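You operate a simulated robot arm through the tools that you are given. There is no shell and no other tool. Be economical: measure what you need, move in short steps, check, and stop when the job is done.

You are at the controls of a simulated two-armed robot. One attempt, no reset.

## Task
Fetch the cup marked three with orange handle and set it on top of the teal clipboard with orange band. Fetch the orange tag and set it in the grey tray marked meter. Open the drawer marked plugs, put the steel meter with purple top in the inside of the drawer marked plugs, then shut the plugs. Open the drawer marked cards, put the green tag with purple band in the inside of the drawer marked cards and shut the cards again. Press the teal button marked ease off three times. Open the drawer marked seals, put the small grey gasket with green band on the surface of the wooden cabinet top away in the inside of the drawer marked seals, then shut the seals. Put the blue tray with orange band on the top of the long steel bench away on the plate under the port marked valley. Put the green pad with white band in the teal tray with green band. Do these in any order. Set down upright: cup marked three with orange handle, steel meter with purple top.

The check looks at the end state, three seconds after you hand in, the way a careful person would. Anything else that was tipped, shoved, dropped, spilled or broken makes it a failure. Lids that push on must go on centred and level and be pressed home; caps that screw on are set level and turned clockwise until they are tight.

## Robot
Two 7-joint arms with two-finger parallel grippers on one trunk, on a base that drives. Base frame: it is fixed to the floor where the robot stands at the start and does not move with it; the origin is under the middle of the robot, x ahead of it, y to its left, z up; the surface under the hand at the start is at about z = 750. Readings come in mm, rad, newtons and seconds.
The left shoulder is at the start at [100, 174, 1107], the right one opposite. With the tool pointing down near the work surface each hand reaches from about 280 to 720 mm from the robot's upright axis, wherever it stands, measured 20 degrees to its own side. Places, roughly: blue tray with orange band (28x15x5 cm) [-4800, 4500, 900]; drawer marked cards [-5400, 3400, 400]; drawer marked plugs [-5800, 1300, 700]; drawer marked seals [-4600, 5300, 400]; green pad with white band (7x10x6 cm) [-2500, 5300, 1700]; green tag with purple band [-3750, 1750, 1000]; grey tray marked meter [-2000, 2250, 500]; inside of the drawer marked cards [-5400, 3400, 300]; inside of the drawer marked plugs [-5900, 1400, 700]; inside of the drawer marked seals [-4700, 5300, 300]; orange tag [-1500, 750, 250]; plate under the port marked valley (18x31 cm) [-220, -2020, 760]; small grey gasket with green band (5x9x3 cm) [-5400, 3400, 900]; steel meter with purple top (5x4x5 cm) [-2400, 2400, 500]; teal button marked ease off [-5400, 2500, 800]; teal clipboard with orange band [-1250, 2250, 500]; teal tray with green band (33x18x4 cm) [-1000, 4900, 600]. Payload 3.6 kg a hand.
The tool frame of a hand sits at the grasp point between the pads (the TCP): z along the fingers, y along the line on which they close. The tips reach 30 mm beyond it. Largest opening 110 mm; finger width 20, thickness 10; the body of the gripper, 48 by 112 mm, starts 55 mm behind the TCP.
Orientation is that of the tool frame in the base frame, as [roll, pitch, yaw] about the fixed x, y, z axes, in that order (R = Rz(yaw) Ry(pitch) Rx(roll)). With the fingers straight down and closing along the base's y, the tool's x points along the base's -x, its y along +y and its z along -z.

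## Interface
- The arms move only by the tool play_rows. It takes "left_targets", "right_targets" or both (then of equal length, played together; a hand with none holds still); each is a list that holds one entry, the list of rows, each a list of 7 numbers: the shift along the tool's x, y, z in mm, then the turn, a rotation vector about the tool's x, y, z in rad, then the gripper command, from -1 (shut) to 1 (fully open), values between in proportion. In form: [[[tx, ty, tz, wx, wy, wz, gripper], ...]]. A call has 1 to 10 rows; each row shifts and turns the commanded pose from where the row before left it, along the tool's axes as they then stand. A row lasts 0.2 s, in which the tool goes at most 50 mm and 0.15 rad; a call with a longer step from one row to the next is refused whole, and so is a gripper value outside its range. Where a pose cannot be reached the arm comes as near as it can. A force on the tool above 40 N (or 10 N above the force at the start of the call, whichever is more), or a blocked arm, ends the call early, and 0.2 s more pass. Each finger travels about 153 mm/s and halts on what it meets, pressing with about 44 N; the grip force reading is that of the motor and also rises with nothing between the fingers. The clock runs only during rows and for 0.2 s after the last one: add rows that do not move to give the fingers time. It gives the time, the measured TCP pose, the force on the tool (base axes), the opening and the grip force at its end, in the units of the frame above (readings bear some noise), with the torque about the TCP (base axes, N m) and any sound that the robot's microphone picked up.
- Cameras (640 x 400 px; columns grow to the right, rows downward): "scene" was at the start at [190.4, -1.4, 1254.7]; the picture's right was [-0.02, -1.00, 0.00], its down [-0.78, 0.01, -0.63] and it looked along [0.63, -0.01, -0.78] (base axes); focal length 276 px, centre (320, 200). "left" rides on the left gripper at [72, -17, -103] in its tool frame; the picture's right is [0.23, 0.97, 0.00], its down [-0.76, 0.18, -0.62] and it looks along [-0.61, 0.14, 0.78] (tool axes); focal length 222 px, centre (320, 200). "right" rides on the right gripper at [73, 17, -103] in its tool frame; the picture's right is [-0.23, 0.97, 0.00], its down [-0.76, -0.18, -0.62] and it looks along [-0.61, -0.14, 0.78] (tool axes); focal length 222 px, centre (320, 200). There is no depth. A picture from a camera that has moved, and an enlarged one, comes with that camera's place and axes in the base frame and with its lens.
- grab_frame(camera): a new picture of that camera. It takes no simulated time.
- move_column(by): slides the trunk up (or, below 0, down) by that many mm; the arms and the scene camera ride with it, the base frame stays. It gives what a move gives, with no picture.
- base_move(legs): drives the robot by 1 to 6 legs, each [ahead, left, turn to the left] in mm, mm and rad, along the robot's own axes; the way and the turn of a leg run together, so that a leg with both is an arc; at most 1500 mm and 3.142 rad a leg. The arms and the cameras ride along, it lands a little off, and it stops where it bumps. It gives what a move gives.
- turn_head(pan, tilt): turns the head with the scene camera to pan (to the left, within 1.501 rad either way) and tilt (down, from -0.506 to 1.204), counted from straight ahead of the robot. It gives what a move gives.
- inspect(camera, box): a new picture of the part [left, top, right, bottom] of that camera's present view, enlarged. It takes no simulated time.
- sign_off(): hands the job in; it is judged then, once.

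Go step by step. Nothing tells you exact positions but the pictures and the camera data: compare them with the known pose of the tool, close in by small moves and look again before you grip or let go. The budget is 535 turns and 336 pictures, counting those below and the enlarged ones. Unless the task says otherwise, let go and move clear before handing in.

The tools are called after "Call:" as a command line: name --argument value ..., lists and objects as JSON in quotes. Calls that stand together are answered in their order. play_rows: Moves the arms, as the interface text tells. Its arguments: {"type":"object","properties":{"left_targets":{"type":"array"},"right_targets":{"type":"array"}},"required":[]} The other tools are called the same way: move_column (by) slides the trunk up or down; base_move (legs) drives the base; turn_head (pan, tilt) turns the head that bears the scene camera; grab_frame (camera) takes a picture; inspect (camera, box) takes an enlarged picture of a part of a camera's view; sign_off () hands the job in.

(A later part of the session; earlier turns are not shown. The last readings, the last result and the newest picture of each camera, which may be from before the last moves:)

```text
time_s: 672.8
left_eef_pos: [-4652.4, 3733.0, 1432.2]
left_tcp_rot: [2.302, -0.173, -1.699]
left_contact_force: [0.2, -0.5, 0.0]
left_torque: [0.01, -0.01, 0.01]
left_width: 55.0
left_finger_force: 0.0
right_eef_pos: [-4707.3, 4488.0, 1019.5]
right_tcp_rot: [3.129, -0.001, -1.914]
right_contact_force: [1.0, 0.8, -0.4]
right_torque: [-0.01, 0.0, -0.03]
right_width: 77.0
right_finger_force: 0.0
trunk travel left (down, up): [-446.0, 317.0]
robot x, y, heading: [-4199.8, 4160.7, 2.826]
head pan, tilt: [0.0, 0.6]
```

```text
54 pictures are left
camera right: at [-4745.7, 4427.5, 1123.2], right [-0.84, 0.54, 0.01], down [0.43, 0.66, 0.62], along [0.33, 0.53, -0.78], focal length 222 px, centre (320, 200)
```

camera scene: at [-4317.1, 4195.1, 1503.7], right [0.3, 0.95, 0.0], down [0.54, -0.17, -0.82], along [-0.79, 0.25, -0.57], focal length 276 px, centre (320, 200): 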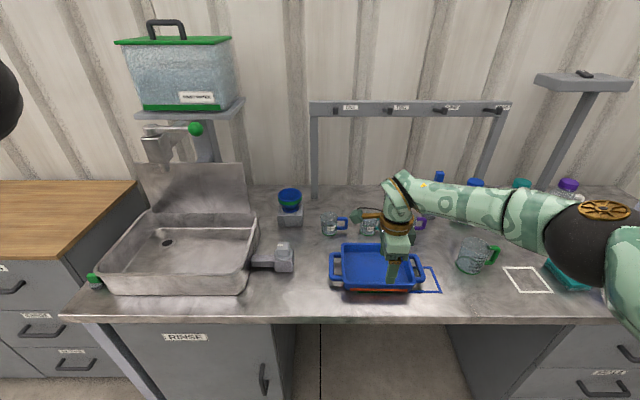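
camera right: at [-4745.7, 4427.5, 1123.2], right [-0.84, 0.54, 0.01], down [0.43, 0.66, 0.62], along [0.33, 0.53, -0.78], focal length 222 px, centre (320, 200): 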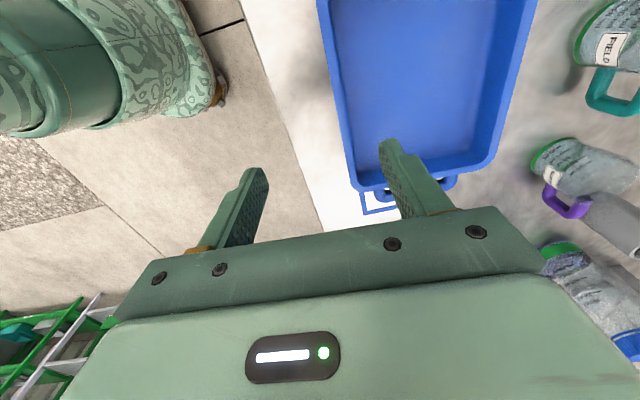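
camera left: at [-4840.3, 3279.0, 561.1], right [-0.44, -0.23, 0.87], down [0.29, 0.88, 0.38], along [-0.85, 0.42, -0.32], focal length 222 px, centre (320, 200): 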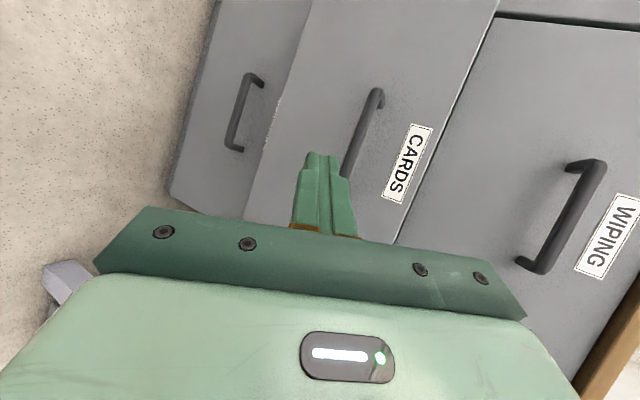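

Call:
play_rows --right_targets '[[[10, 11, 10, 0, 0, 0, 0.4], [10, 11, 20, 0, 0, 0, 0.4], [0, 0, 25, 0, 0, 0, 0.4], [0, 0, 12, 0, 0, 0, 0.4]]]'

Call:
grab_frame --camera "right"

```text
time_s: 673.8
left_eef_pos: [-4652.6, 3732.8, 1432.8]
left_tcp_rot: [2.299, -0.173, -1.698]
left_contact_force: [-0.5, -0.1, -0.3]
left_torque: [0.02, 0.02, -0.03]
left_width: 55.1
left_finger_force: 0.1
right_eef_pos: [-4734.0, 4477.4, 954.7]
right_tcp_rot: [3.13, 0.0, -1.913]
right_contact_force: [0.0, 0.6, 0.9]
right_torque: [0.0, -0.01, 0.01]
right_width: 76.9
right_finger_force: 0.1
trunk travel left (down, up): [-446.0, 317.0]
robot x, y, heading: [-4204.0, 4157.9, 2.831]
head pan, tilt: [0.0, 0.6]
```

```text
53 pictures are left
camera right: at [-4772.3, 4415.7, 1057.1], right [-0.84, 0.54, 0.01], down [0.43, 0.66, 0.62], along [0.33, 0.53, -0.78], focal length 222 px, centre (320, 200)
```

right: 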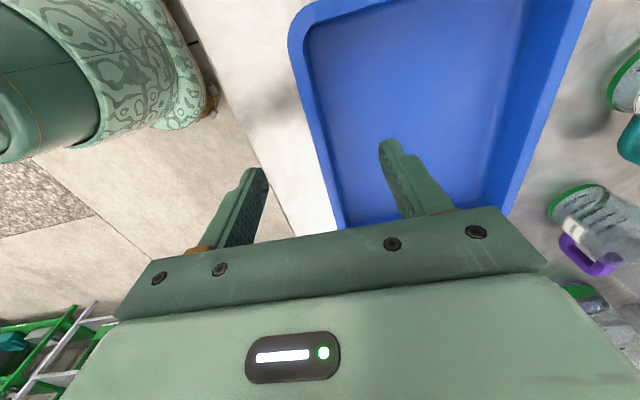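

Call:
play_rows --right_targets '[[[0, 0, 12, 0, 0, 0, 0.4], [0, 0, 10, 0, 0, 0, 0.4], [0, 0, 8, 0, 0, 0, 0.4], [0, 0, 8, 0, 0, 0, 0.4], [0, 0, 8, 0, 0, 0, 0.4], [0, 0, 8, 0, 0, 0, 0.4]]]'

Call:
grab_frame --camera "right"

```text
time_s: 675.1
left_eef_pos: [-4652.0, 3733.5, 1433.5]
left_tcp_rot: [2.301, -0.175, -1.7]
left_contact_force: [-0.4, 0.8, 0.5]
left_torque: [0.01, -0.03, 0.02]
left_width: 55.1
left_finger_force: 0.1
right_eef_pos: [-4712.7, 4471.8, 902.6]
right_tcp_rot: [3.131, -0.003, -1.91]
right_contact_force: [0.4, -0.1, -0.4]
right_torque: [0.01, -0.02, 0.01]
right_width: 77.1
right_finger_force: 0.2
right hand out of reach, approached as far as the arm can: row 1, 2, 4, 6
trunk travel left (down, up): [-446.0, 317.0]
robot x, y, heading: [-4198.9, 4157.0, 2.831]
head pan, tilt: [0.0, 0.6]
```

```text
52 pictures are left
camera right: at [-4751.2, 4411.4, 1006.6], right [-0.84, 0.54, 0.01], down [0.43, 0.66, 0.62], along [0.33, 0.53, -0.78], focal length 222 px, centre (320, 200)
```

right: 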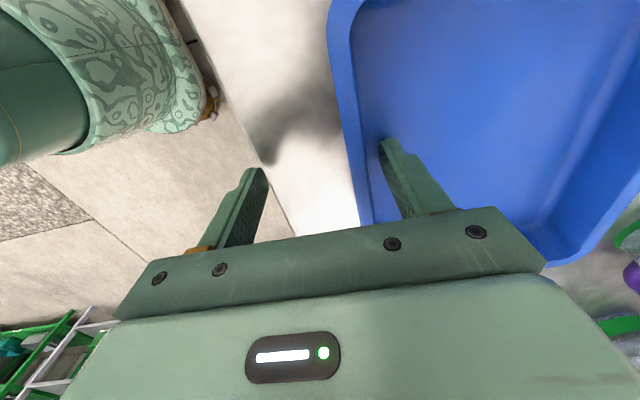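

Call:
play_rows --right_targets '[[[0, 0, -40, 0, 0, 0, 0.4], [0, 0, -40, 0, 0, 0, 0.4], [0, 0, -40, 0, 0, 0, 0.4], [0, 0, -40, 0, 0, 0, 0.4]]]'

Call:
move_column --by -125

Call:
play_rows --right_targets '[[[3, 10, 0, 0, 0, 0, 0.4], [3, 10, 0, 0, 0, 0, 0.4], [0, 0, 15, 0, 0, 0, 0.4], [0, 0, 10, 0, 0, 0, 0.4]]]'

Call:
grab_frame --camera "right"

```text
time_s: 676.1
left_eef_pos: [-4649.5, 3732.2, 1432.9]
left_tcp_rot: [2.3, -0.172, -1.702]
left_contact_force: [0.9, 0.3, 0.5]
left_torque: [0.0, 0.02, 0.02]
left_width: 55.1
left_finger_force: 0.1
right_eef_pos: [-4709.7, 4472.2, 1065.4]
right_tcp_rot: [3.132, 0.0, -1.911]
right_contact_force: [0.0, 0.0, 0.4]
right_torque: [0.0, 0.05, 0.04]
right_width: 77.0
right_finger_force: 0.0
trunk travel left (down, up): [-446.0, 317.0]
robot x, y, heading: [-4199.5, 4158.8, 2.835]
head pan, tilt: [0.0, 0.6]
```

```text
time_s: 677.7
left_eef_pos: [-4651.0, 3732.9, 1308.4]
left_tcp_rot: [2.302, -0.174, -1.701]
left_contact_force: [0.8, 0.3, -0.6]
left_torque: [-0.01, -0.04, 0.0]
left_width: 55.0
left_finger_force: 0.0
right_eef_pos: [-4709.9, 4471.4, 939.4]
right_tcp_rot: [3.129, -0.002, -1.911]
right_contact_force: [-0.1, 0.2, 0.2]
right_torque: [-0.02, 0.01, 0.03]
right_width: 77.1
right_finger_force: 0.1
trunk travel left (down, up): [-321.0, 442.0]
robot x, y, heading: [-4200.3, 4156.0, 2.831]
head pan, tilt: [0.0, 0.6]
```

```text
time_s: 678.7
left_eef_pos: [-4652.2, 3733.5, 1307.2]
left_tcp_rot: [2.299, -0.172, -1.701]
left_contact_force: [1.1, -0.6, 1.4]
left_torque: [0.01, 0.03, 0.0]
left_width: 54.7
left_finger_force: 0.0
right_eef_pos: [-4731.7, 4473.4, 913.7]
right_tcp_rot: [3.131, 0.001, -1.913]
right_contact_force: [-0.6, 0.3, 0.2]
right_torque: [0.04, -0.02, -0.02]
right_width: 77.1
right_finger_force: 0.0
trunk travel left (down, up): [-321.0, 442.0]
robot x, y, heading: [-4200.0, 4159.4, 2.832]
head pan, tilt: [0.0, 0.6]
```

```text
51 pictures are left
camera right: at [-4770.8, 4411.4, 1017.0], right [-0.84, 0.54, 0.01], down [0.43, 0.66, 0.62], along [0.33, 0.53, -0.78], focal length 222 px, centre (320, 200)
```

right: 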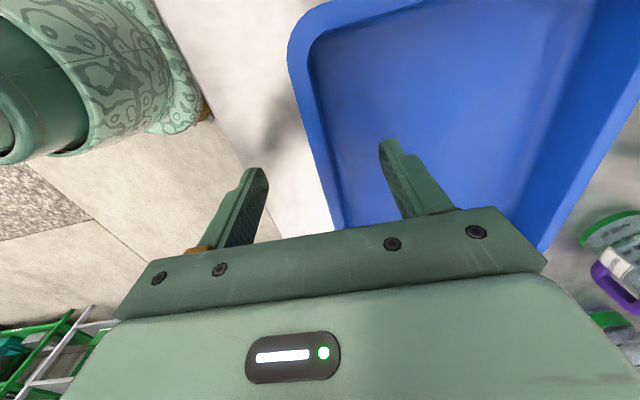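

Call:
play_rows --right_targets '[[[0, 0, 8, 0, 0, 0, 0.4], [0, 0, 8, 0, 0, 0, 0.4], [0, 0, 6, 0, 0, 0, 0.4], [0, 0, 6, 0, 0, 0, 0.4], [0, 0, 6, 0, 0, 0, 0.4], [0, 0, 6, 0, 0, 0, 0.4]]]'

```text
time_s: 679.6
left_eef_pos: [-4650.1, 3733.1, 1310.1]
left_tcp_rot: [2.299, -0.174, -1.701]
left_contact_force: [-0.4, 0.5, -0.4]
left_torque: [-0.02, 0.01, -0.02]
left_width: 54.8
left_finger_force: 0.1
right_eef_pos: [-4734.9, 4473.5, 899.1]
right_tcp_rot: [3.112, -0.007, -1.915]
right_contact_force: [8.2, -1.4, 24.3]
right_torque: [0.33, 0.63, -0.04]
right_width: 73.0
right_finger_force: 0.1
trunk travel left (down, up): [-321.0, 442.0]
robot x, y, heading: [-4200.5, 4153.7, 2.832]
head pan, tilt: [0.0, 0.6]
stopped in row 4 (right hand): the force on the tool passed its limit at 46 N (the readings are from after the stop); the commanded pose is now the measured one
```

Inner finger touches the tray floor; lift a hair and pinch the wall.

Call:
play_rows --right_targets '[[[0, 0, -5, 0, 0, 0, 0.3], [0, 0, 0, 0, 0, 0, -0.4], [0, 0, 0, 0, 0, 0, -1], [0, 0, 0, 0, 0, 0, -1], [0, 0, 0, 0, 0, 0, -1]]]'

Call:
play_rows --right_targets '[[[0, 0, -10, 0, 0, 0, -1], [0, 0, -20, 0, 0, 0, -1], [0, 0, -30, 0, 0, 0, -1], [0, 0, -40, 0, 0, 0, -1], [0, 0, -40, 0, 0, 0, -1]]]'

Call:
grab_frame --camera "scene"

```text
time_s: 680.8
left_eef_pos: [-4650.1, 3732.4, 1308.5]
left_tcp_rot: [2.3, -0.174, -1.7]
left_contact_force: [0.1, -0.1, -0.3]
left_torque: [0.01, 0.0, -0.03]
left_width: 55.0
left_finger_force: 0.1
right_eef_pos: [-4734.7, 4474.2, 900.1]
right_tcp_rot: [3.121, -0.004, -1.913]
right_contact_force: [2.4, -1.2, 4.5]
right_torque: [-0.03, -0.17, -0.05]
right_width: 3.6
right_finger_force: 43.6
trunk travel left (down, up): [-321.0, 442.0]
robot x, y, heading: [-4203.5, 4158.9, 2.827]
head pan, tilt: [0.0, 0.6]
```

```text
time_s: 682.0
left_eef_pos: [-4651.9, 3732.8, 1309.0]
left_tcp_rot: [2.3, -0.173, -1.699]
left_contact_force: [-0.7, 0.4, -0.7]
left_torque: [0.0, 0.0, 0.0]
left_width: 55.1
left_finger_force: 0.0
right_eef_pos: [-4731.9, 4472.9, 1039.9]
right_tcp_rot: [3.122, -0.004, -1.912]
right_contact_force: [0.3, -0.6, -2.7]
right_torque: [-0.1, -0.14, 0.02]
right_width: 3.5
right_finger_force: 43.8
trunk travel left (down, up): [-321.0, 442.0]
robot x, y, heading: [-4202.3, 4160.2, 2.832]
head pan, tilt: [0.0, 0.6]
```

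```text
50 pictures are left
camera scene: at [-4351.4, 4206.8, 1377.5], right [0.3, 0.95, 0.0], down [0.54, -0.17, -0.82], along [-0.79, 0.25, -0.57], focal length 276 px, centre (320, 200)
```

scene: 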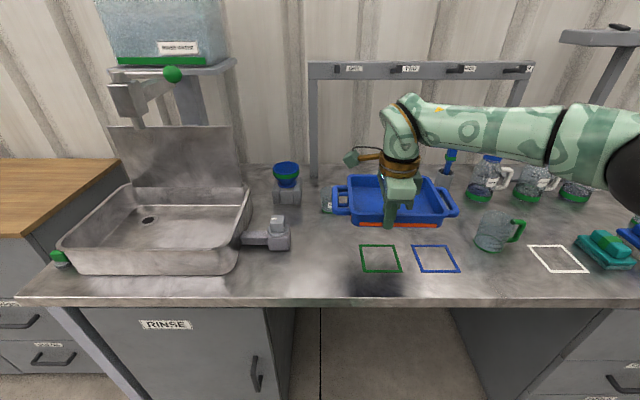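

Tray lifted, level. Back away, then tuck the arms forward for the narrow corridor.

Call:
play_rows --right_targets '[[[0, 0, -40, 0, 0, 0, -1], [0, 0, -40, 0, 0, 0, -1]]]'

Call:
base_move --legs '[[-500, 0, 0]]'

Call:
play_rows --left_targets '[[[-30, -15, 36, 0, 0, 0, 0], [-30, -15, 36, 0, 0, 0, 0], [-30, -15, 36, 0, 0, 0, 0], [-30, -15, 36, 0, 0, 0, 0], [-30, -15, 36, 0, 0, 0, 0], [-30, -15, 36, 0, 0, 0, 0], [-30, -15, 36, 0, 0, 0, 0], [-30, -15, 36, 0, 0, 0, 0], [-30, -15, 36, 0, 0, 0, 0], [-30, -15, 36, 0, 0, 0, 0]]]' --right_targets '[[[0, 12, 0, 0, 0, 0, -1], [0, 12, 0, 0, 0, 0, -1], [0, 12, 0, 0, 0, 0, -1], [0, 12, 0, 0, 0, 0, -1], [0, 12, 5, 0, 0, 0, -1], [0, 12, 10, 0, 0, 0, -1], [0, 12, 10, 0, 0, 0, -1], [0, 0, 10, 0, 0, 0, -1], [0, 0, 10, 0, 0, 0, -1], [0, 0, 10, 0, 0, 0, -1]]]'

Call:
grab_frame --camera "scene"

```text
time_s: 682.6
left_eef_pos: [-4652.4, 3732.6, 1308.2]
left_tcp_rot: [2.299, -0.172, -1.7]
left_contact_force: [0.3, 0.5, 0.1]
left_torque: [0.01, 0.02, 0.02]
left_width: 55.2
left_finger_force: 0.1
right_eef_pos: [-4730.6, 4474.3, 1120.8]
right_tcp_rot: [3.121, -0.005, -1.914]
right_contact_force: [-1.3, 0.4, -1.9]
right_torque: [-0.1, -0.1, -0.04]
right_width: 3.5
right_finger_force: 43.4
trunk travel left (down, up): [-321.0, 442.0]
robot x, y, heading: [-4200.3, 4162.9, 2.829]
head pan, tilt: [0.0, 0.6]
```

```text
time_s: 685.5
left_eef_pos: [-4170.0, 3580.0, 1308.6]
left_tcp_rot: [2.3, -0.176, -1.696]
left_contact_force: [0.3, -0.3, 1.7]
left_torque: [0.0, 0.0, 0.01]
left_width: 55.2
left_finger_force: 0.0
right_eef_pos: [-4252.7, 4319.0, 1120.7]
right_tcp_rot: [3.119, -0.004, -1.911]
right_contact_force: [0.4, -0.5, -2.9]
right_torque: [-0.07, -0.11, -0.01]
right_width: 3.9
right_finger_force: 43.7
trunk travel left (down, up): [-321.0, 442.0]
robot x, y, heading: [-3721.8, 4008.6, 2.832]
head pan, tilt: [0.0, 0.6]
```

```text
time_s: 687.7
left_eef_pos: [-4312.2, 3832.5, 914.6]
left_tcp_rot: [2.291, -0.176, -1.692]
left_contact_force: [0.2, -0.2, -0.4]
left_torque: [0.0, 0.01, -0.02]
left_width: 54.9
left_finger_force: 0.0
right_eef_pos: [-4307.3, 4336.5, 1085.0]
right_tcp_rot: [3.119, -0.003, -1.91]
right_contact_force: [0.2, 0.2, -2.5]
right_torque: [-0.09, -0.12, 0.0]
right_width: 3.6
right_finger_force: 43.2
right hand out of reach, approached as far as the arm can: row 5, 6, 7
trunk travel left (down, up): [-321.0, 442.0]
robot x, y, heading: [-3722.3, 4007.8, 2.836]
head pan, tilt: [0.0, 0.6]
```

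```text
49 pictures are left
camera scene: at [-3872.9, 4055.2, 1377.3], right [0.3, 0.95, 0.0], down [0.54, -0.17, -0.82], along [-0.79, 0.25, -0.57], focal length 276 px, centre (320, 200)
```

scene: 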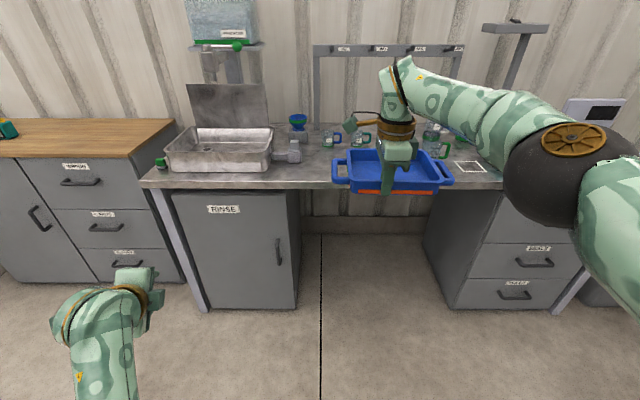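

Call:
play_rows --left_targets '[[[-30, 0, 0, 0, 0, 0, 0], [-30, 0, 0, 0, 0, 0, 0], [-30, 0, 0, 0, 0, 0, 0], [-25, 0, 0, 0, 0, 0, 0]]]'

Call:
base_move --legs '[[-40, 1430, 0], [-60, 1430, 0], [0, 0, -2.83]]'

Call:
turn_head --pan -0.2 --tilt 0.5

Call:
grab_frame --camera "scene"

```text
time_s: 688.9
left_eef_pos: [-4309.8, 3928.9, 906.4]
left_tcp_rot: [2.259, -0.211, -1.673]
left_contact_force: [0.3, 0.0, -0.9]
left_torque: [0.02, -0.01, -0.03]
left_width: 55.1
left_finger_force: 0.0
right_eef_pos: [-4306.2, 4336.9, 1084.8]
right_tcp_rot: [3.12, -0.005, -1.909]
right_contact_force: [-0.3, 0.5, -1.6]
right_torque: [-0.08, -0.13, -0.02]
right_width: 3.6
right_finger_force: 43.6
trunk travel left (down, up): [-321.0, 442.0]
robot x, y, heading: [-3720.1, 4006.3, 2.835]
head pan, tilt: [0.0, 0.6]
stopped in row 4 (left hand): the arm was blocked; the commanded pose is now the measured one
```

```text
time_s: 709.5
left_eef_pos: [-3953.2, 1482.4, 905.1]
left_tcp_rot: [2.259, -0.213, 1.787]
left_contact_force: [0.3, -0.8, -0.1]
left_torque: [-0.02, 0.04, 0.0]
left_width: 55.2
left_finger_force: 0.1
right_eef_pos: [-3828.6, 1095.2, 1086.6]
right_tcp_rot: [3.12, -0.004, 1.55]
right_contact_force: [0.2, 0.4, -1.4]
right_torque: [0.07, 0.16, 0.02]
right_width: 3.5
right_finger_force: 43.4
trunk travel left (down, up): [-321.0, 442.0]
robot x, y, heading: [-4491.2, 1223.8, 0.016]
head pan, tilt: [0.0, 0.6]
```

```text
time_s: 710.2
left_eef_pos: [-3954.2, 1482.6, 904.6]
left_tcp_rot: [2.259, -0.211, 1.788]
left_contact_force: [0.1, 0.4, 0.2]
left_torque: [-0.02, -0.02, 0.0]
left_width: 55.1
left_finger_force: 0.1
right_eef_pos: [-3829.5, 1093.7, 1085.9]
right_tcp_rot: [3.121, -0.003, 1.55]
right_contact_force: [-0.1, -0.9, -1.2]
right_torque: [0.07, 0.14, -0.01]
right_width: 3.4
right_finger_force: 43.8
trunk travel left (down, up): [-321.0, 442.0]
robot x, y, heading: [-4489.0, 1226.9, 0.013]
head pan, tilt: [-0.201, 0.499]
```

```text
48 pictures are left
camera scene: at [-4327.4, 1208.7, 1386.4], right [-0.19, -0.98, 0.0], down [-0.47, 0.09, -0.88], along [0.86, -0.16, -0.48], focal length 276 px, centre (320, 200)
```

scene: 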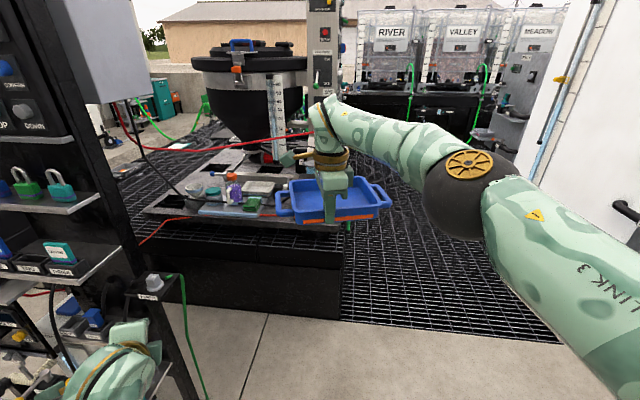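

Corridor is visible. Move diagonally to its mouth.

Call:
base_move --legs '[[100, -300, 0], [440, -680, 0]]'

Call:
turn_head --pan 0 --tilt 0.5

Call:
grab_frame --camera "scene"

```text
time_s: 716.3
left_eef_pos: [-3399.7, 502.8, 905.9]
left_tcp_rot: [2.261, -0.212, 1.792]
left_contact_force: [0.6, -0.3, -0.3]
left_torque: [0.02, 0.02, 0.04]
left_width: 55.1
left_finger_force: 0.0
right_eef_pos: [-3274.3, 115.0, 1085.3]
right_tcp_rot: [3.119, -0.004, 1.555]
right_contact_force: [1.1, -0.3, -2.3]
right_torque: [0.07, 0.14, 0.0]
right_width: 3.5
right_finger_force: 43.5
trunk travel left (down, up): [-321.0, 442.0]
robot x, y, heading: [-3935.6, 241.6, 0.016]
head pan, tilt: [-0.201, 0.499]
```

```text
time_s: 717.0
left_eef_pos: [-3400.8, 502.5, 905.1]
left_tcp_rot: [2.257, -0.213, 1.791]
left_contact_force: [0.0, 0.1, 0.2]
left_torque: [0.01, 0.01, 0.0]
left_width: 55.0
left_finger_force: 0.1
right_eef_pos: [-3275.6, 114.9, 1084.4]
right_tcp_rot: [3.123, -0.004, 1.554]
right_contact_force: [-0.4, 0.0, -2.7]
right_torque: [0.08, 0.19, -0.02]
right_width: 3.8
right_finger_force: 43.5
trunk travel left (down, up): [-321.0, 442.0]
robot x, y, heading: [-3934.0, 242.6, 0.021]
head pan, tilt: [0.0, 0.499]
```

```text
47 pictures are left
camera scene: at [-3771.5, 245.3, 1386.5], right [0.02, -1.0, 0.0], down [-0.48, -0.01, -0.88], along [0.88, 0.02, -0.48], focal length 276 px, centre (320, 200)
```

scene: 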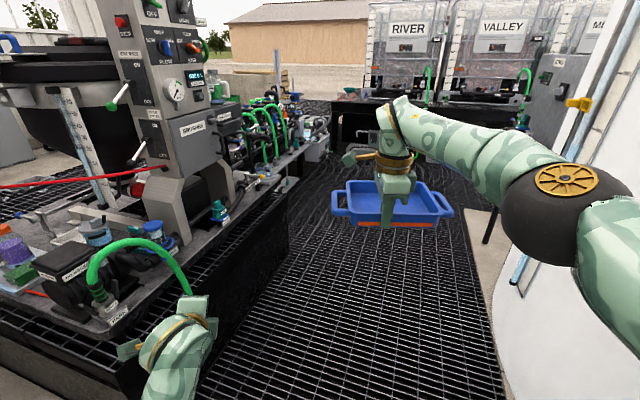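

Call:
base_move --legs '[[250, -240, -0.02], [700, -40, 0]]'

Call:
grab_frame --camera "scene"

```text
time_s: 722.7
left_eef_pos: [-2443.1, 211.4, 904.5]
left_tcp_rot: [2.259, -0.214, 1.773]
left_contact_force: [-0.1, -0.2, -0.3]
left_torque: [-0.03, 0.0, 0.01]
left_width: 55.0
left_finger_force: 0.0
right_eef_pos: [-2323.5, -176.5, 1085.0]
right_tcp_rot: [3.12, -0.004, 1.534]
right_contact_force: [0.1, -0.6, -2.9]
right_torque: [0.01, 0.18, -0.01]
right_width: 3.7
right_finger_force: 43.3
trunk travel left (down, up): [-321.0, 442.0]
robot x, y, heading: [-2984.1, -39.5, -0.001]
head pan, tilt: [0.0, 0.499]
```

```text
46 pictures are left
camera scene: at [-2819.2, -39.0, 1386.4], right [0.0, -1.0, 0.0], down [-0.48, 0.0, -0.88], along [0.88, 0.0, -0.48], focal length 276 px, centre (320, 200)
```

scene: 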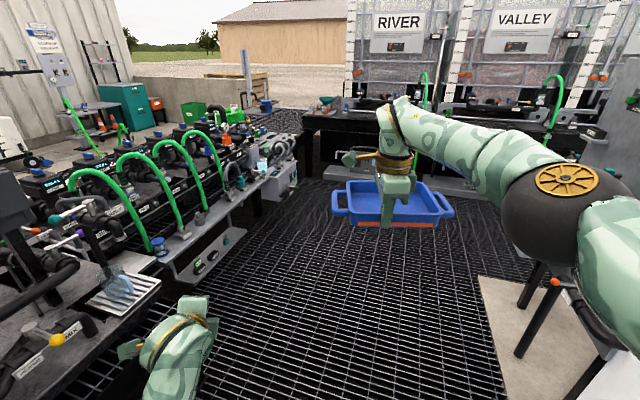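

Call:
base_move --legs '[[1400, -150, 0], [300, -100, 0]]'

Call:
turn_head --pan -0.9 --tilt 0.5

Call:
grab_frame --camera "scene"

```text
time_s: 731.4
left_eef_pos: [-750.3, -26.0, 905.6]
left_tcp_rot: [2.26, -0.214, 1.783]
left_contact_force: [-0.6, 0.0, -0.4]
left_torque: [0.01, 0.02, 0.01]
left_width: 54.9
left_finger_force: 0.0
right_eef_pos: [-628.6, -415.0, 1084.9]
right_tcp_rot: [3.12, -0.005, 1.543]
right_contact_force: [0.2, -0.1, -2.4]
right_torque: [0.07, 0.19, 0.01]
right_width: 3.5
right_finger_force: 43.9
trunk travel left (down, up): [-321.0, 442.0]
robot x, y, heading: [-1285.1, -278.8, 0.008]
head pan, tilt: [0.0, 0.499]
```

```text
time_s: 732.6
left_eef_pos: [-750.6, -25.9, 906.1]
left_tcp_rot: [2.258, -0.213, 1.782]
left_contact_force: [-0.4, -0.9, -0.6]
left_torque: [0.0, -0.01, 0.02]
left_width: 54.9
left_finger_force: 0.1
right_eef_pos: [-628.7, -415.5, 1085.4]
right_tcp_rot: [3.122, -0.005, 1.544]
right_contact_force: [0.0, -0.3, -2.4]
right_torque: [0.06, 0.15, 0.01]
right_width: 3.7
right_finger_force: 43.8
trunk travel left (down, up): [-321.0, 442.0]
robot x, y, heading: [-1283.7, -283.7, 0.011]
head pan, tilt: [-0.901, 0.499]
```

```text
45 pictures are left
camera scene: at [-1158.4, -351.9, 1386.5], right [-0.78, -0.63, 0.0], down [-0.3, 0.37, -0.88], along [0.55, -0.68, -0.48], focal length 276 px, centre (320, 200)
```

scene: 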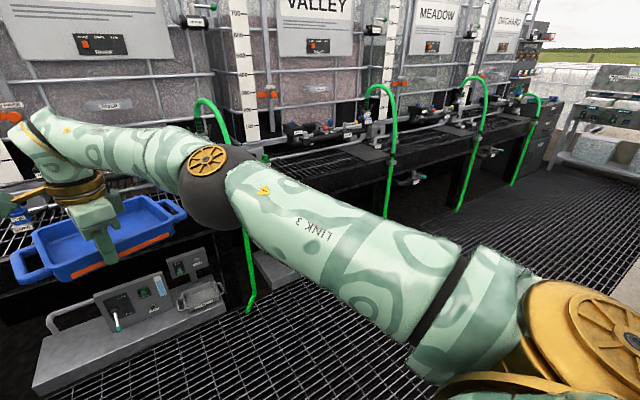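

Valley plate is by the second hose. Drive to face it square (heading ≈ −0.3).

Call:
base_move --legs '[[-50, -750, 0], [0, 0, -0.305], [0, -560, 0]]'

Call:
turn_head --pan -0.1 --tilt 0.6

Call:
grab_frame --camera "scene"

```text
time_s: 739.0
left_eef_pos: [-786.2, -1134.7, 905.6]
left_tcp_rot: [2.257, -0.214, 1.445]
left_contact_force: [0.8, 0.1, 0.3]
left_torque: [0.0, 0.02, 0.06]
left_width: 55.0
left_finger_force: 0.2
right_eef_pos: [-799.7, -1542.6, 1082.9]
right_tcp_rot: [3.123, -0.005, 1.207]
right_contact_force: [-0.6, -0.4, -3.5]
right_torque: [0.15, 0.17, -0.02]
right_width: 3.7
right_finger_force: 43.3
trunk travel left (down, up): [-321.0, 442.0]
robot x, y, heading: [-1373.0, -1197.0, -0.328]
head pan, tilt: [-0.901, 0.499]
stopped in leg 3: the robot was blocked; the commanded pose is now the measured one
```

```text
time_s: 740.1
left_eef_pos: [-787.6, -1132.3, 905.2]
left_tcp_rot: [2.257, -0.212, 1.446]
left_contact_force: [-0.6, 0.3, 0.6]
left_torque: [0.03, 0.02, 0.02]
left_width: 55.0
left_finger_force: 0.1
right_eef_pos: [-801.1, -1538.5, 1086.3]
right_tcp_rot: [3.119, -0.004, 1.208]
right_contact_force: [0.7, 0.2, -1.9]
right_torque: [0.09, 0.14, -0.02]
right_width: 3.3
right_finger_force: 43.5
trunk travel left (down, up): [-321.0, 442.0]
robot x, y, heading: [-1379.7, -1198.0, -0.328]
head pan, tilt: [-0.099, 0.6]
```

```text
44 pictures are left
camera scene: at [-1230.5, -1256.3, 1377.4], right [-0.41, -0.91, 0.0], down [-0.51, 0.23, -0.82], along [0.75, -0.34, -0.57], focal length 276 px, centre (320, 200)
```

scene: 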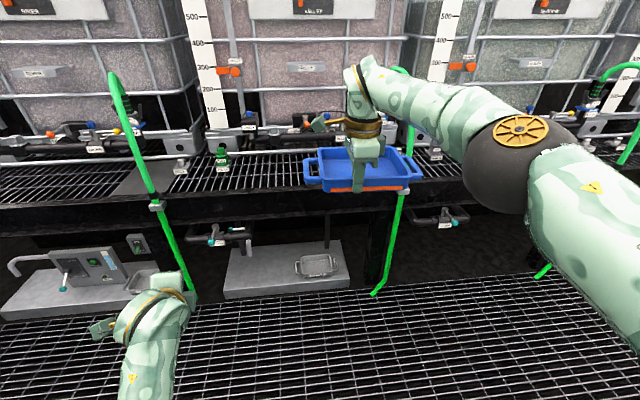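

Call:
base_move --legs '[[170, 0, 0.02], [0, -480, 0]]'

Call:
grab_frame --camera "scene"

```text
time_s: 744.0
left_eef_pos: [-773.8, -1629.1, 905.6]
left_tcp_rot: [2.256, -0.216, 1.463]
left_contact_force: [-0.7, 0.8, -0.6]
left_torque: [0.02, -0.02, 0.02]
left_width: 54.9
left_finger_force: 0.0
right_eef_pos: [-780.8, -2036.8, 1085.3]
right_tcp_rot: [3.12, -0.005, 1.227]
right_contact_force: [0.5, -1.0, -2.1]
right_torque: [0.08, 0.12, -0.01]
right_width: 3.8
right_finger_force: 43.7
trunk travel left (down, up): [-321.0, 442.0]
robot x, y, heading: [-1363.8, -1704.2, -0.303]
head pan, tilt: [-0.099, 0.6]
```

```text
43 pictures are left
camera scene: at [-1214.8, -1762.0, 1377.4], right [-0.4, -0.92, 0.0], down [-0.52, 0.23, -0.82], along [0.76, -0.33, -0.57], focal length 276 px, centre (320, 200)
```

scene: 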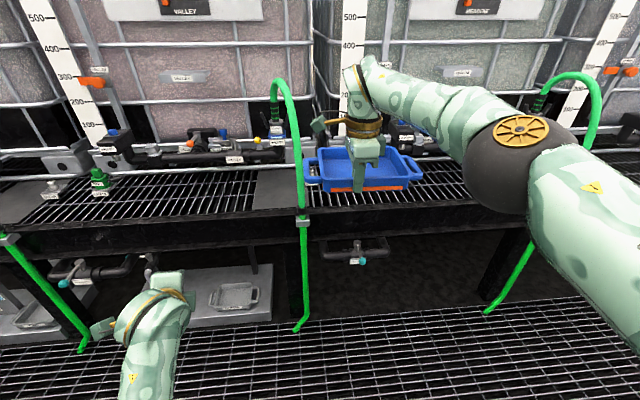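

Call:
inspect --camera "scene" --box '[200, 80, 360, 240]'

```text
2.50 times, centred on (280, 160) of scene
camera zoom: at [-1214.8, -1762.0, 1377.4], right [-0.4, -0.92, 0.0], down [-0.52, 0.23, -0.82], along [0.76, -0.33, -0.57], focal length 690 px, centre (420, 300)
```

zoom: 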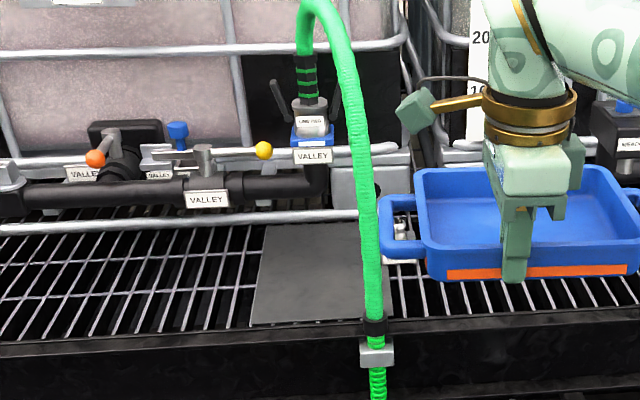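

The plate is 18 wide × 31 deep, so the tray must be turned 90° with my hand on its left. Try rotating the wrist further.

Call:
play_rows --right_targets '[[[0, 0, 0, 0, 0, 0.145, -1], [0, 0, 0, 0, 0, 0.145, -1], [0, 0, 0, 0, 0, 0.145, -1], [0, 0, 0, 0, 0, 0.145, -1], [0, 0, 0, 0, 0, 0.145, -1], [0, 0, 0, 0, 0, 0.145, -1], [0, 0, 0, 0, 0, 0.145, -1], [0, 0, 0, 0, 0, 0.145, -1], [0, 0, 0, 0, 0, 0.145, -1], [0, 0, 0, 0, 0, 0.145, -1]]]'

```text
time_s: 746.2
left_eef_pos: [-773.0, -1630.5, 906.8]
left_tcp_rot: [2.256, -0.212, 1.464]
left_contact_force: [0.5, -0.2, -1.3]
left_torque: [0.0, 0.0, 0.03]
left_width: 54.8
left_finger_force: 0.1
right_eef_pos: [-781.3, -2036.8, 1086.1]
right_tcp_rot: [-3.14, -0.02, -0.226]
right_contact_force: [0.1, 0.2, -2.5]
right_torque: [0.13, -0.08, 0.01]
right_width: 3.8
right_finger_force: 43.5
trunk travel left (down, up): [-321.0, 442.0]
robot x, y, heading: [-1361.1, -1701.4, -0.311]
head pan, tilt: [-0.099, 0.6]
```

Rotation works. Raise the left hand, then move left of the plate and lower.

Call:
play_rows --left_targets '[[[10, 31, -28, 0, 0, 0, 0], [10, 31, -28, 0, 0, 0, 0], [10, 31, -28, 0, 0, 0, 0], [10, 31, -28, 0, 0, 0, 0], [10, 31, -28, 0, 0, 0, 0], [10, 31, -28, 0, 0, 0, 0], [10, 31, -28, 0, 0, 0, 0]]]' --right_targets '[[[0, 0, 0, 0, 0, 0.07, -1], [-10, 0, 0, 0, 0, 0, -1], [-10, 0, 0, 0, 0, 0, -1], [-10, 0, 0, 0, 0, 0, -1], [-10, 0, 0, 0, 0, 0, -1], [0, 0, 0, 0, 0, 0, -1], [0, 0, 0, 0, 0, 0, -1]]]'

Call:
base_move --legs '[[0, 470, 0], [330, 0, 0]]'

Call:
turn_head --pan -0.2 --tilt 0.7

Call:
grab_frame --camera "scene"

```text
time_s: 747.8
left_eef_pos: [-787.7, -1621.6, 1206.5]
left_tcp_rot: [2.259, -0.211, 1.461]
left_contact_force: [0.5, 0.2, 0.3]
left_torque: [0.02, -0.04, -0.02]
left_width: 55.1
left_finger_force: 0.0
right_eef_pos: [-818.1, -2025.5, 1084.8]
right_tcp_rot: [-3.139, -0.021, -0.295]
right_contact_force: [-0.1, 0.0, -3.1]
right_torque: [0.12, -0.12, 0.06]
right_width: 3.8
right_finger_force: 43.6
trunk travel left (down, up): [-321.0, 442.0]
robot x, y, heading: [-1362.8, -1705.4, -0.31]
head pan, tilt: [-0.099, 0.6]
```

```text
time_s: 752.4
left_eef_pos: [-329.5, -1274.9, 1206.0]
left_tcp_rot: [2.257, -0.212, 1.459]
left_contact_force: [0.7, -0.3, 0.3]
left_torque: [0.0, -0.03, -0.01]
left_width: 55.1
left_finger_force: 0.0
right_eef_pos: [-360.9, -1679.8, 1084.2]
right_tcp_rot: [-3.138, -0.022, -0.296]
right_contact_force: [0.1, -0.8, -2.7]
right_torque: [0.12, -0.06, -0.02]
right_width: 3.3
right_finger_force: 43.9
trunk travel left (down, up): [-321.0, 442.0]
robot x, y, heading: [-907.9, -1358.2, -0.31]
head pan, tilt: [-0.099, 0.6]
```

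```text
time_s: 753.1
left_eef_pos: [-330.1, -1274.6, 1206.8]
left_tcp_rot: [2.256, -0.213, 1.459]
left_contact_force: [-0.1, -0.3, -0.1]
left_torque: [-0.02, 0.01, 0.0]
left_width: 54.8
left_finger_force: 0.0
right_eef_pos: [-361.0, -1680.0, 1084.8]
right_tcp_rot: [-3.139, -0.021, -0.297]
right_contact_force: [-0.3, 0.0, -1.6]
right_torque: [0.14, -0.09, -0.01]
right_width: 3.7
right_finger_force: 43.9
trunk travel left (down, up): [-321.0, 442.0]
robot x, y, heading: [-906.0, -1356.0, -0.311]
head pan, tilt: [-0.201, 0.7]
```

```text
41 pictures are left
camera scene: at [-763.5, -1420.1, 1368.8], right [-0.49, -0.87, 0.0], down [-0.56, 0.32, -0.76], along [0.67, -0.38, -0.64], focal length 276 px, centre (320, 200)
```

scene: 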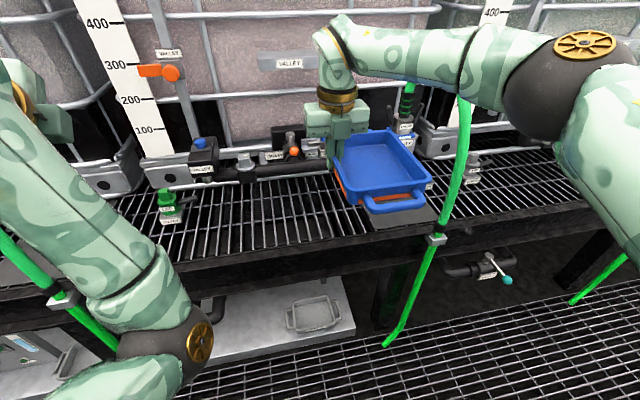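

The right elbow would foul the hose, so I'll come in with the robot turned more (heading ≈ −0.8) from the north side. Back off and reposition the arms first.

Call:
base_move --legs '[[-350, 0, 0]]'

Call:
play_rows --left_targets '[[[28, 15, -36, 0, 0, 0, 0], [28, 15, -36, 0, 0, 0, 0], [28, 15, -36, 0, 0, 0, 0], [28, 15, -36, 0, 0, 0, 0], [28, 15, -36, 0, 0, 0, 0], [28, 15, -36, 0, 0, 0, 0], [28, 15, -36, 0, 0, 0, 0], [28, 15, -36, 0, 0, 0, 0], [28, 15, -36, 0, 0, 0, 0], [28, 15, -36, 0, 0, 0, 0]]]' --right_targets '[[[0, 0, 0, 0, 0, -0.1, -1], [0, 0, 0, 0, 0, -0.1, -1], [0, 0, 0, 0, 0, -0.1, -1], [0, 0, 0, 0, 0, -0.1, -1], [0, 0, 0, 0, 0, -0.09, -1], [0, 0, 0, 0, 0, 0, -1], [0, 0, 0, 0, 0, 0, -1], [0, 0, 0, 0, 0, 0, -1], [0, 0, 0, 0, 0, 0, -1], [0, 0, 0, 0, 0, 0, -1]]]'

Call:
base_move --legs '[[0, 0, -0.49]]'

```text
time_s: 755.4
left_eef_pos: [-664.6, -1165.1, 1206.8]
left_tcp_rot: [2.257, -0.213, 1.465]
left_contact_force: [-0.5, 0.0, 0.0]
left_torque: [0.02, 0.02, 0.01]
left_width: 55.0
left_finger_force: 0.0
right_eef_pos: [-696.3, -1571.5, 1085.6]
right_tcp_rot: [-3.138, -0.023, -0.296]
right_contact_force: [-0.2, -0.3, -2.3]
right_torque: [0.17, -0.11, -0.02]
right_width: 3.7
right_finger_force: 43.5
trunk travel left (down, up): [-321.0, 442.0]
robot x, y, heading: [-1241.6, -1247.9, -0.31]
head pan, tilt: [-0.201, 0.7]
```

```text
time_s: 757.5
left_eef_pos: [-786.1, -932.6, 1596.1]
left_tcp_rot: [2.255, -0.214, 1.461]
left_contact_force: [-0.2, 0.9, -0.4]
left_torque: [-0.02, -0.03, -0.01]
left_width: 55.1
left_finger_force: 0.1
left hand out of reach, approached as far as the arm can: row 2, 3, 4
right_eef_pos: [-696.3, -1569.6, 1085.8]
right_tcp_rot: [3.133, -0.022, 0.196]
right_contact_force: [-0.5, 0.3, -2.0]
right_torque: [0.17, -0.04, 0.05]
right_width: 3.5
right_finger_force: 43.7
trunk travel left (down, up): [-321.0, 442.0]
robot x, y, heading: [-1242.2, -1247.9, -0.316]
head pan, tilt: [-0.201, 0.7]
```

```text
time_s: 759.4
left_eef_pos: [-688.9, -1185.6, 1594.9]
left_tcp_rot: [2.256, -0.214, 0.972]
left_contact_force: [-0.4, -0.6, -0.3]
left_torque: [-0.02, -0.05, 0.03]
left_width: 54.9
left_finger_force: 0.1
right_eef_pos: [-911.1, -1790.2, 1085.5]
right_tcp_rot: [3.135, -0.021, -0.294]
right_contact_force: [0.1, 0.4, -1.9]
right_torque: [0.14, -0.12, -0.03]
right_width: 3.5
right_finger_force: 43.1
trunk travel left (down, up): [-321.0, 442.0]
robot x, y, heading: [-1238.9, -1247.9, -0.801]
head pan, tilt: [-0.201, 0.7]
```

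Call:
base_move --legs '[[485, 583, 0]]'

Call:
move_column --by -150

Call:
turn_head --pan -0.2 --tilt 0.7

Call:
grab_frame --camera "scene"

```text
time_s: 763.5
left_eef_pos: [68.2, -1129.8, 1594.5]
left_tcp_rot: [2.257, -0.213, 0.967]
left_contact_force: [0.4, 0.0, 0.3]
left_torque: [-0.01, -0.02, -0.01]
left_width: 55.1
left_finger_force: 0.0
right_eef_pos: [-155.3, -1731.0, 1084.1]
right_tcp_rot: [3.134, -0.019, -0.301]
right_contact_force: [0.2, -0.4, -2.7]
right_torque: [0.14, -0.09, 0.01]
right_width: 3.9
right_finger_force: 43.5
trunk travel left (down, up): [-321.0, 442.0]
robot x, y, heading: [-484.6, -1190.4, -0.809]
head pan, tilt: [-0.201, 0.7]
```

```text
time_s: 764.8
left_eef_pos: [71.4, -1133.7, 1463.6]
left_tcp_rot: [2.267, -0.215, 0.964]
left_contact_force: [-0.6, 0.1, -0.3]
left_torque: [0.03, 0.03, -0.03]
left_width: 54.9
left_finger_force: 0.1
right_eef_pos: [-152.9, -1732.2, 957.2]
right_tcp_rot: [3.139, -0.023, -0.298]
right_contact_force: [0.1, 2.1, 8.4]
right_torque: [-1.19, -0.12, -0.01]
right_width: 17.6
right_finger_force: 44.2
trunk travel left (down, up): [-193.0, 570.0]
robot x, y, heading: [-484.4, -1191.0, -0.813]
head pan, tilt: [-0.201, 0.7]
stopped: the force on the tool passed its limit at 49 N (the readings are from after the stop); the commanded pose is now the measured one
```

```text
time_s: 765.4
left_eef_pos: [72.0, -1133.4, 1464.9]
left_tcp_rot: [2.267, -0.214, 0.966]
left_contact_force: [0.3, -0.2, 0.3]
left_torque: [0.0, 0.0, 0.0]
left_width: 55.0
left_finger_force: 0.0
right_eef_pos: [-152.3, -1731.1, 957.3]
right_tcp_rot: [3.138, -0.021, -0.299]
right_contact_force: [1.9, 3.1, 10.5]
right_torque: [-1.27, -0.11, 0.25]
right_width: 17.2
right_finger_force: 44.1
trunk travel left (down, up): [-193.0, 570.0]
robot x, y, heading: [-482.1, -1191.8, -0.808]
head pan, tilt: [-0.201, 0.7]
```

```text
40 pictures are left
camera scene: at [-346.2, -1355.1, 1237.1], right [-0.84, -0.53, 0.0], down [-0.34, 0.54, -0.77], along [0.41, -0.65, -0.64], focal length 276 px, centre (320, 200)
```

scene: 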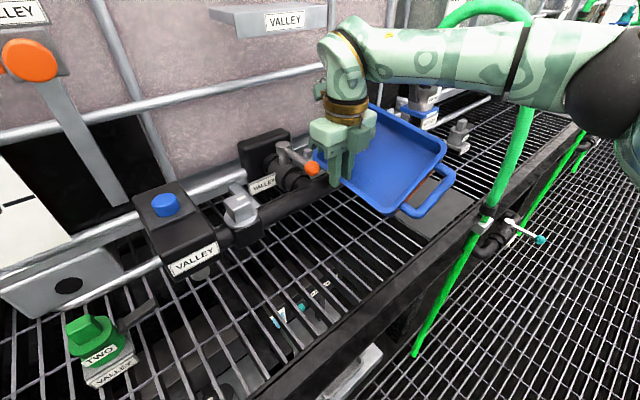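

The tray's back corner touched a valve handle. Raise and check the grip.

Call:
move_column --by 110

Call:
grab_frame --camera "scene"

```text
time_s: 766.8
left_eef_pos: [74.2, -1137.1, 1573.8]
left_tcp_rot: [2.268, -0.215, 0.964]
left_contact_force: [-0.8, 0.2, -1.2]
left_torque: [-0.02, 0.05, 0.0]
left_width: 54.9
left_finger_force: 0.0
right_eef_pos: [-153.4, -1734.0, 1063.8]
right_tcp_rot: [3.141, -0.017, -0.3]
right_contact_force: [0.2, -0.9, -1.9]
right_torque: [0.12, -0.04, 0.0]
right_width: 3.2
right_finger_force: 43.1
trunk travel left (down, up): [-303.0, 460.0]
robot x, y, heading: [-483.2, -1189.2, -0.804]
head pan, tilt: [-0.201, 0.7]
```

```text
39 pictures are left
camera scene: at [-382.2, -1319.0, 1350.1], right [-0.85, -0.53, 0.0], down [-0.34, 0.55, -0.76], along [0.41, -0.65, -0.65], focal length 276 px, centre (320, 200)
```

scene: 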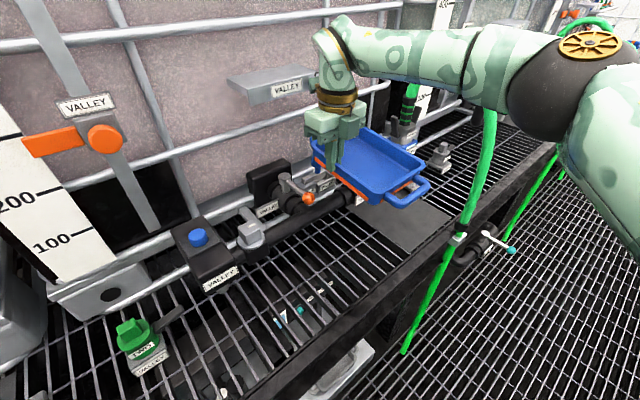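

The plate lies under the pipe outlet, so the tray must slide in from the front. I'll first set it on the plate's front part, then regrip near its front end and slide it in.

Call:
base_move --legs '[[0, -207, 0]]'

Call:
move_column --by -190

Call:
turn_head --pan -0.3 --tilt 0.9

Call:
grab_frame --camera "scene"

```text
time_s: 768.3
left_eef_pos: [-46.1, -1244.8, 1575.5]
left_tcp_rot: [2.266, -0.218, 0.968]
left_contact_force: [-0.4, -0.8, 0.5]
left_torque: [-0.01, -0.02, 0.02]
left_width: 55.1
left_finger_force: 0.1
right_eef_pos: [-266.5, -1830.3, 1065.7]
right_tcp_rot: [-3.118, -0.01, -0.276]
right_contact_force: [2.7, 8.7, -5.0]
right_torque: [0.83, -0.08, 0.96]
right_width: 4.5
right_finger_force: 44.4
trunk travel left (down, up): [-303.0, 460.0]
robot x, y, heading: [-601.1, -1299.8, -0.804]
head pan, tilt: [-0.201, 0.7]
stopped in leg 1: the force on the tool passed its limit at 46 N (the readings are from after the stop); the commanded pose is now the measured one
```

```text
time_s: 770.4
left_eef_pos: [-15.1, -1270.0, 1369.3]
left_tcp_rot: [2.323, -0.226, 0.956]
left_contact_force: [0.5, 0.1, 0.6]
left_torque: [-0.01, -0.02, -0.01]
left_width: 55.1
left_finger_force: 0.1
right_eef_pos: [-264.2, -1830.7, 874.4]
right_tcp_rot: [-3.124, -0.006, -0.279]
right_contact_force: [0.5, -0.4, -1.4]
right_torque: [0.17, -0.05, -0.02]
right_width: 3.7
right_finger_force: 44.1
trunk travel left (down, up): [-113.0, 650.0]
robot x, y, heading: [-597.4, -1302.9, -0.805]
head pan, tilt: [-0.201, 0.7]
```

```text
time_s: 771.1
left_eef_pos: [-14.4, -1271.1, 1370.7]
left_tcp_rot: [2.324, -0.226, 0.957]
left_contact_force: [0.2, -0.6, 0.8]
left_torque: [-0.02, -0.01, -0.02]
left_width: 54.9
left_finger_force: 0.0
right_eef_pos: [-263.1, -1831.5, 875.2]
right_tcp_rot: [-3.122, -0.007, -0.281]
right_contact_force: [0.2, -0.2, -1.6]
right_torque: [0.14, -0.06, -0.03]
right_width: 3.8
right_finger_force: 43.2
trunk travel left (down, up): [-113.0, 650.0]
robot x, y, heading: [-598.4, -1299.7, -0.801]
head pan, tilt: [-0.3, 0.901]
```

```text
38 pictures are left
camera scene: at [-439.4, -1495.8, 1135.8], right [-0.89, -0.45, 0.0], down [-0.35, 0.7, -0.62], along [0.28, -0.55, -0.78], focal length 276 px, centre (320, 200)
```

scene: 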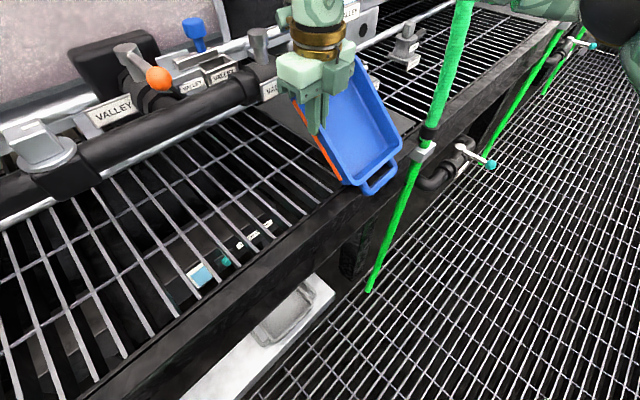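

Call:
inspect --camera "scene" --box '[240, 40, 480, 220]'

```text
2.22 times, centred on (360, 130) of scene
camera zoom: at [-439.4, -1495.8, 1135.8], right [-0.89, -0.45, 0.0], down [-0.35, 0.7, -0.62], along [0.28, -0.55, -0.78], focal length 614 px, centre (231, 356)
```

zoom: 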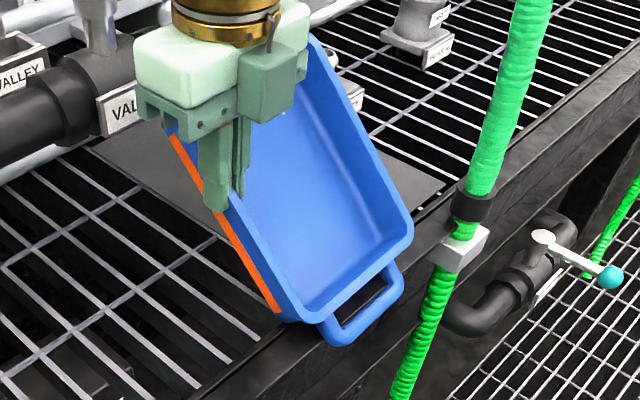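

Call:
move_column --by -66

Call:
inspect --camera "scene" --box '[240, 40, 480, 220]'

```text
time_s: 771.6
left_eef_pos: [-6.4, -1278.4, 1344.6]
left_tcp_rot: [2.339, -0.232, 0.955]
left_contact_force: [-0.6, 1.3, 0.6]
left_torque: [-0.01, -0.03, -0.03]
left_width: 55.2
left_finger_force: 0.0
right_eef_pos: [-262.3, -1832.1, 861.7]
right_tcp_rot: [-3.125, -0.024, -0.285]
right_contact_force: [-3.0, 3.5, 18.7]
right_torque: [-0.78, 1.61, -0.7]
right_width: 3.7
right_finger_force: 43.5
trunk travel left (down, up): [-92.0, 671.0]
robot x, y, heading: [-596.2, -1300.0, -0.798]
head pan, tilt: [-0.3, 0.901]
stopped: the force on the tool passed its limit at 70 N (the readings are from after the stop); the commanded pose is now the measured one
```

```text
2.22 times, centred on (360, 130) of scene
camera zoom: at [-432.9, -1502.2, 1114.3], right [-0.89, -0.45, 0.0], down [-0.35, 0.7, -0.62], along [0.28, -0.56, -0.78], focal length 614 px, centre (231, 356)
```

zoom: 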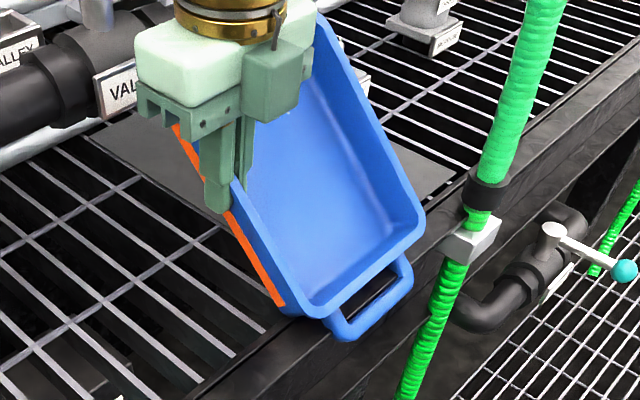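

The hose bump pitched the tray nose-down in my grip (~27°). Raise and level it by tilting the hand.

Call:
move_column --by 60

Call:
play_rows --right_targets '[[[0, 0, 0, 0, -0.15, 0, -1], [0, 0, 0, 0, -0.15, 0, -1], [0, 0, 0, 0, -0.15, 0, -1], [0, 0, 0, 0, 0, 0, -1]]]'

Call:
inspect --camera "scene" --box '[240, 40, 480, 220]'

```text
time_s: 772.6
left_eef_pos: [-3.7, -1283.4, 1402.5]
left_tcp_rot: [2.344, -0.233, 0.954]
left_contact_force: [-0.5, 0.1, 0.1]
left_torque: [0.04, 0.04, 0.02]
left_width: 55.0
left_finger_force: 0.1
right_eef_pos: [-262.3, -1834.5, 917.0]
right_tcp_rot: [-3.118, -0.017, -0.282]
right_contact_force: [-1.4, -0.4, -2.0]
right_torque: [0.14, -0.01, 0.0]
right_width: 3.5
right_finger_force: 43.5
trunk travel left (down, up): [-152.0, 611.0]
robot x, y, heading: [-600.6, -1302.5, -0.801]
head pan, tilt: [-0.3, 0.901]
```

```text
time_s: 773.6
left_eef_pos: [-5.0, -1281.1, 1403.2]
left_tcp_rot: [2.341, -0.231, 0.954]
left_contact_force: [-0.5, -0.1, 0.6]
left_torque: [0.01, 0.01, 0.01]
left_width: 55.1
left_finger_force: 0.0
right_eef_pos: [-261.0, -1832.7, 918.0]
right_tcp_rot: [-3.118, 0.432, -0.271]
right_contact_force: [-1.9, 0.1, 0.2]
right_torque: [-0.06, -0.26, -0.06]
right_width: 3.8
right_finger_force: 43.6
trunk travel left (down, up): [-152.0, 611.0]
robot x, y, heading: [-595.8, -1301.3, -0.798]
head pan, tilt: [-0.3, 0.901]
```

```text
2.22 times, centred on (360, 130) of scene
camera zoom: at [-456.4, -1478.4, 1177.8], right [-0.89, -0.45, 0.0], down [-0.35, 0.7, -0.62], along [0.28, -0.55, -0.78], focal length 614 px, centre (231, 356)
```

zoom: 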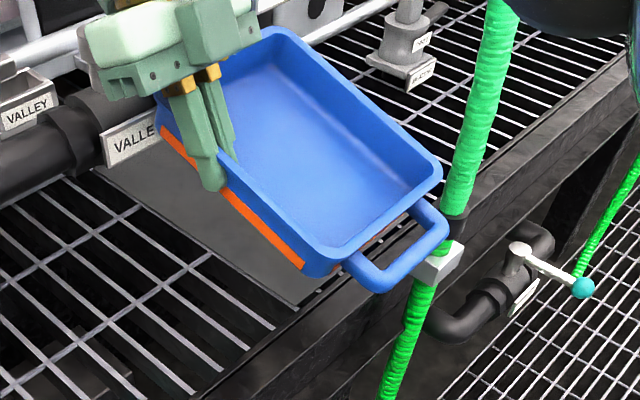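

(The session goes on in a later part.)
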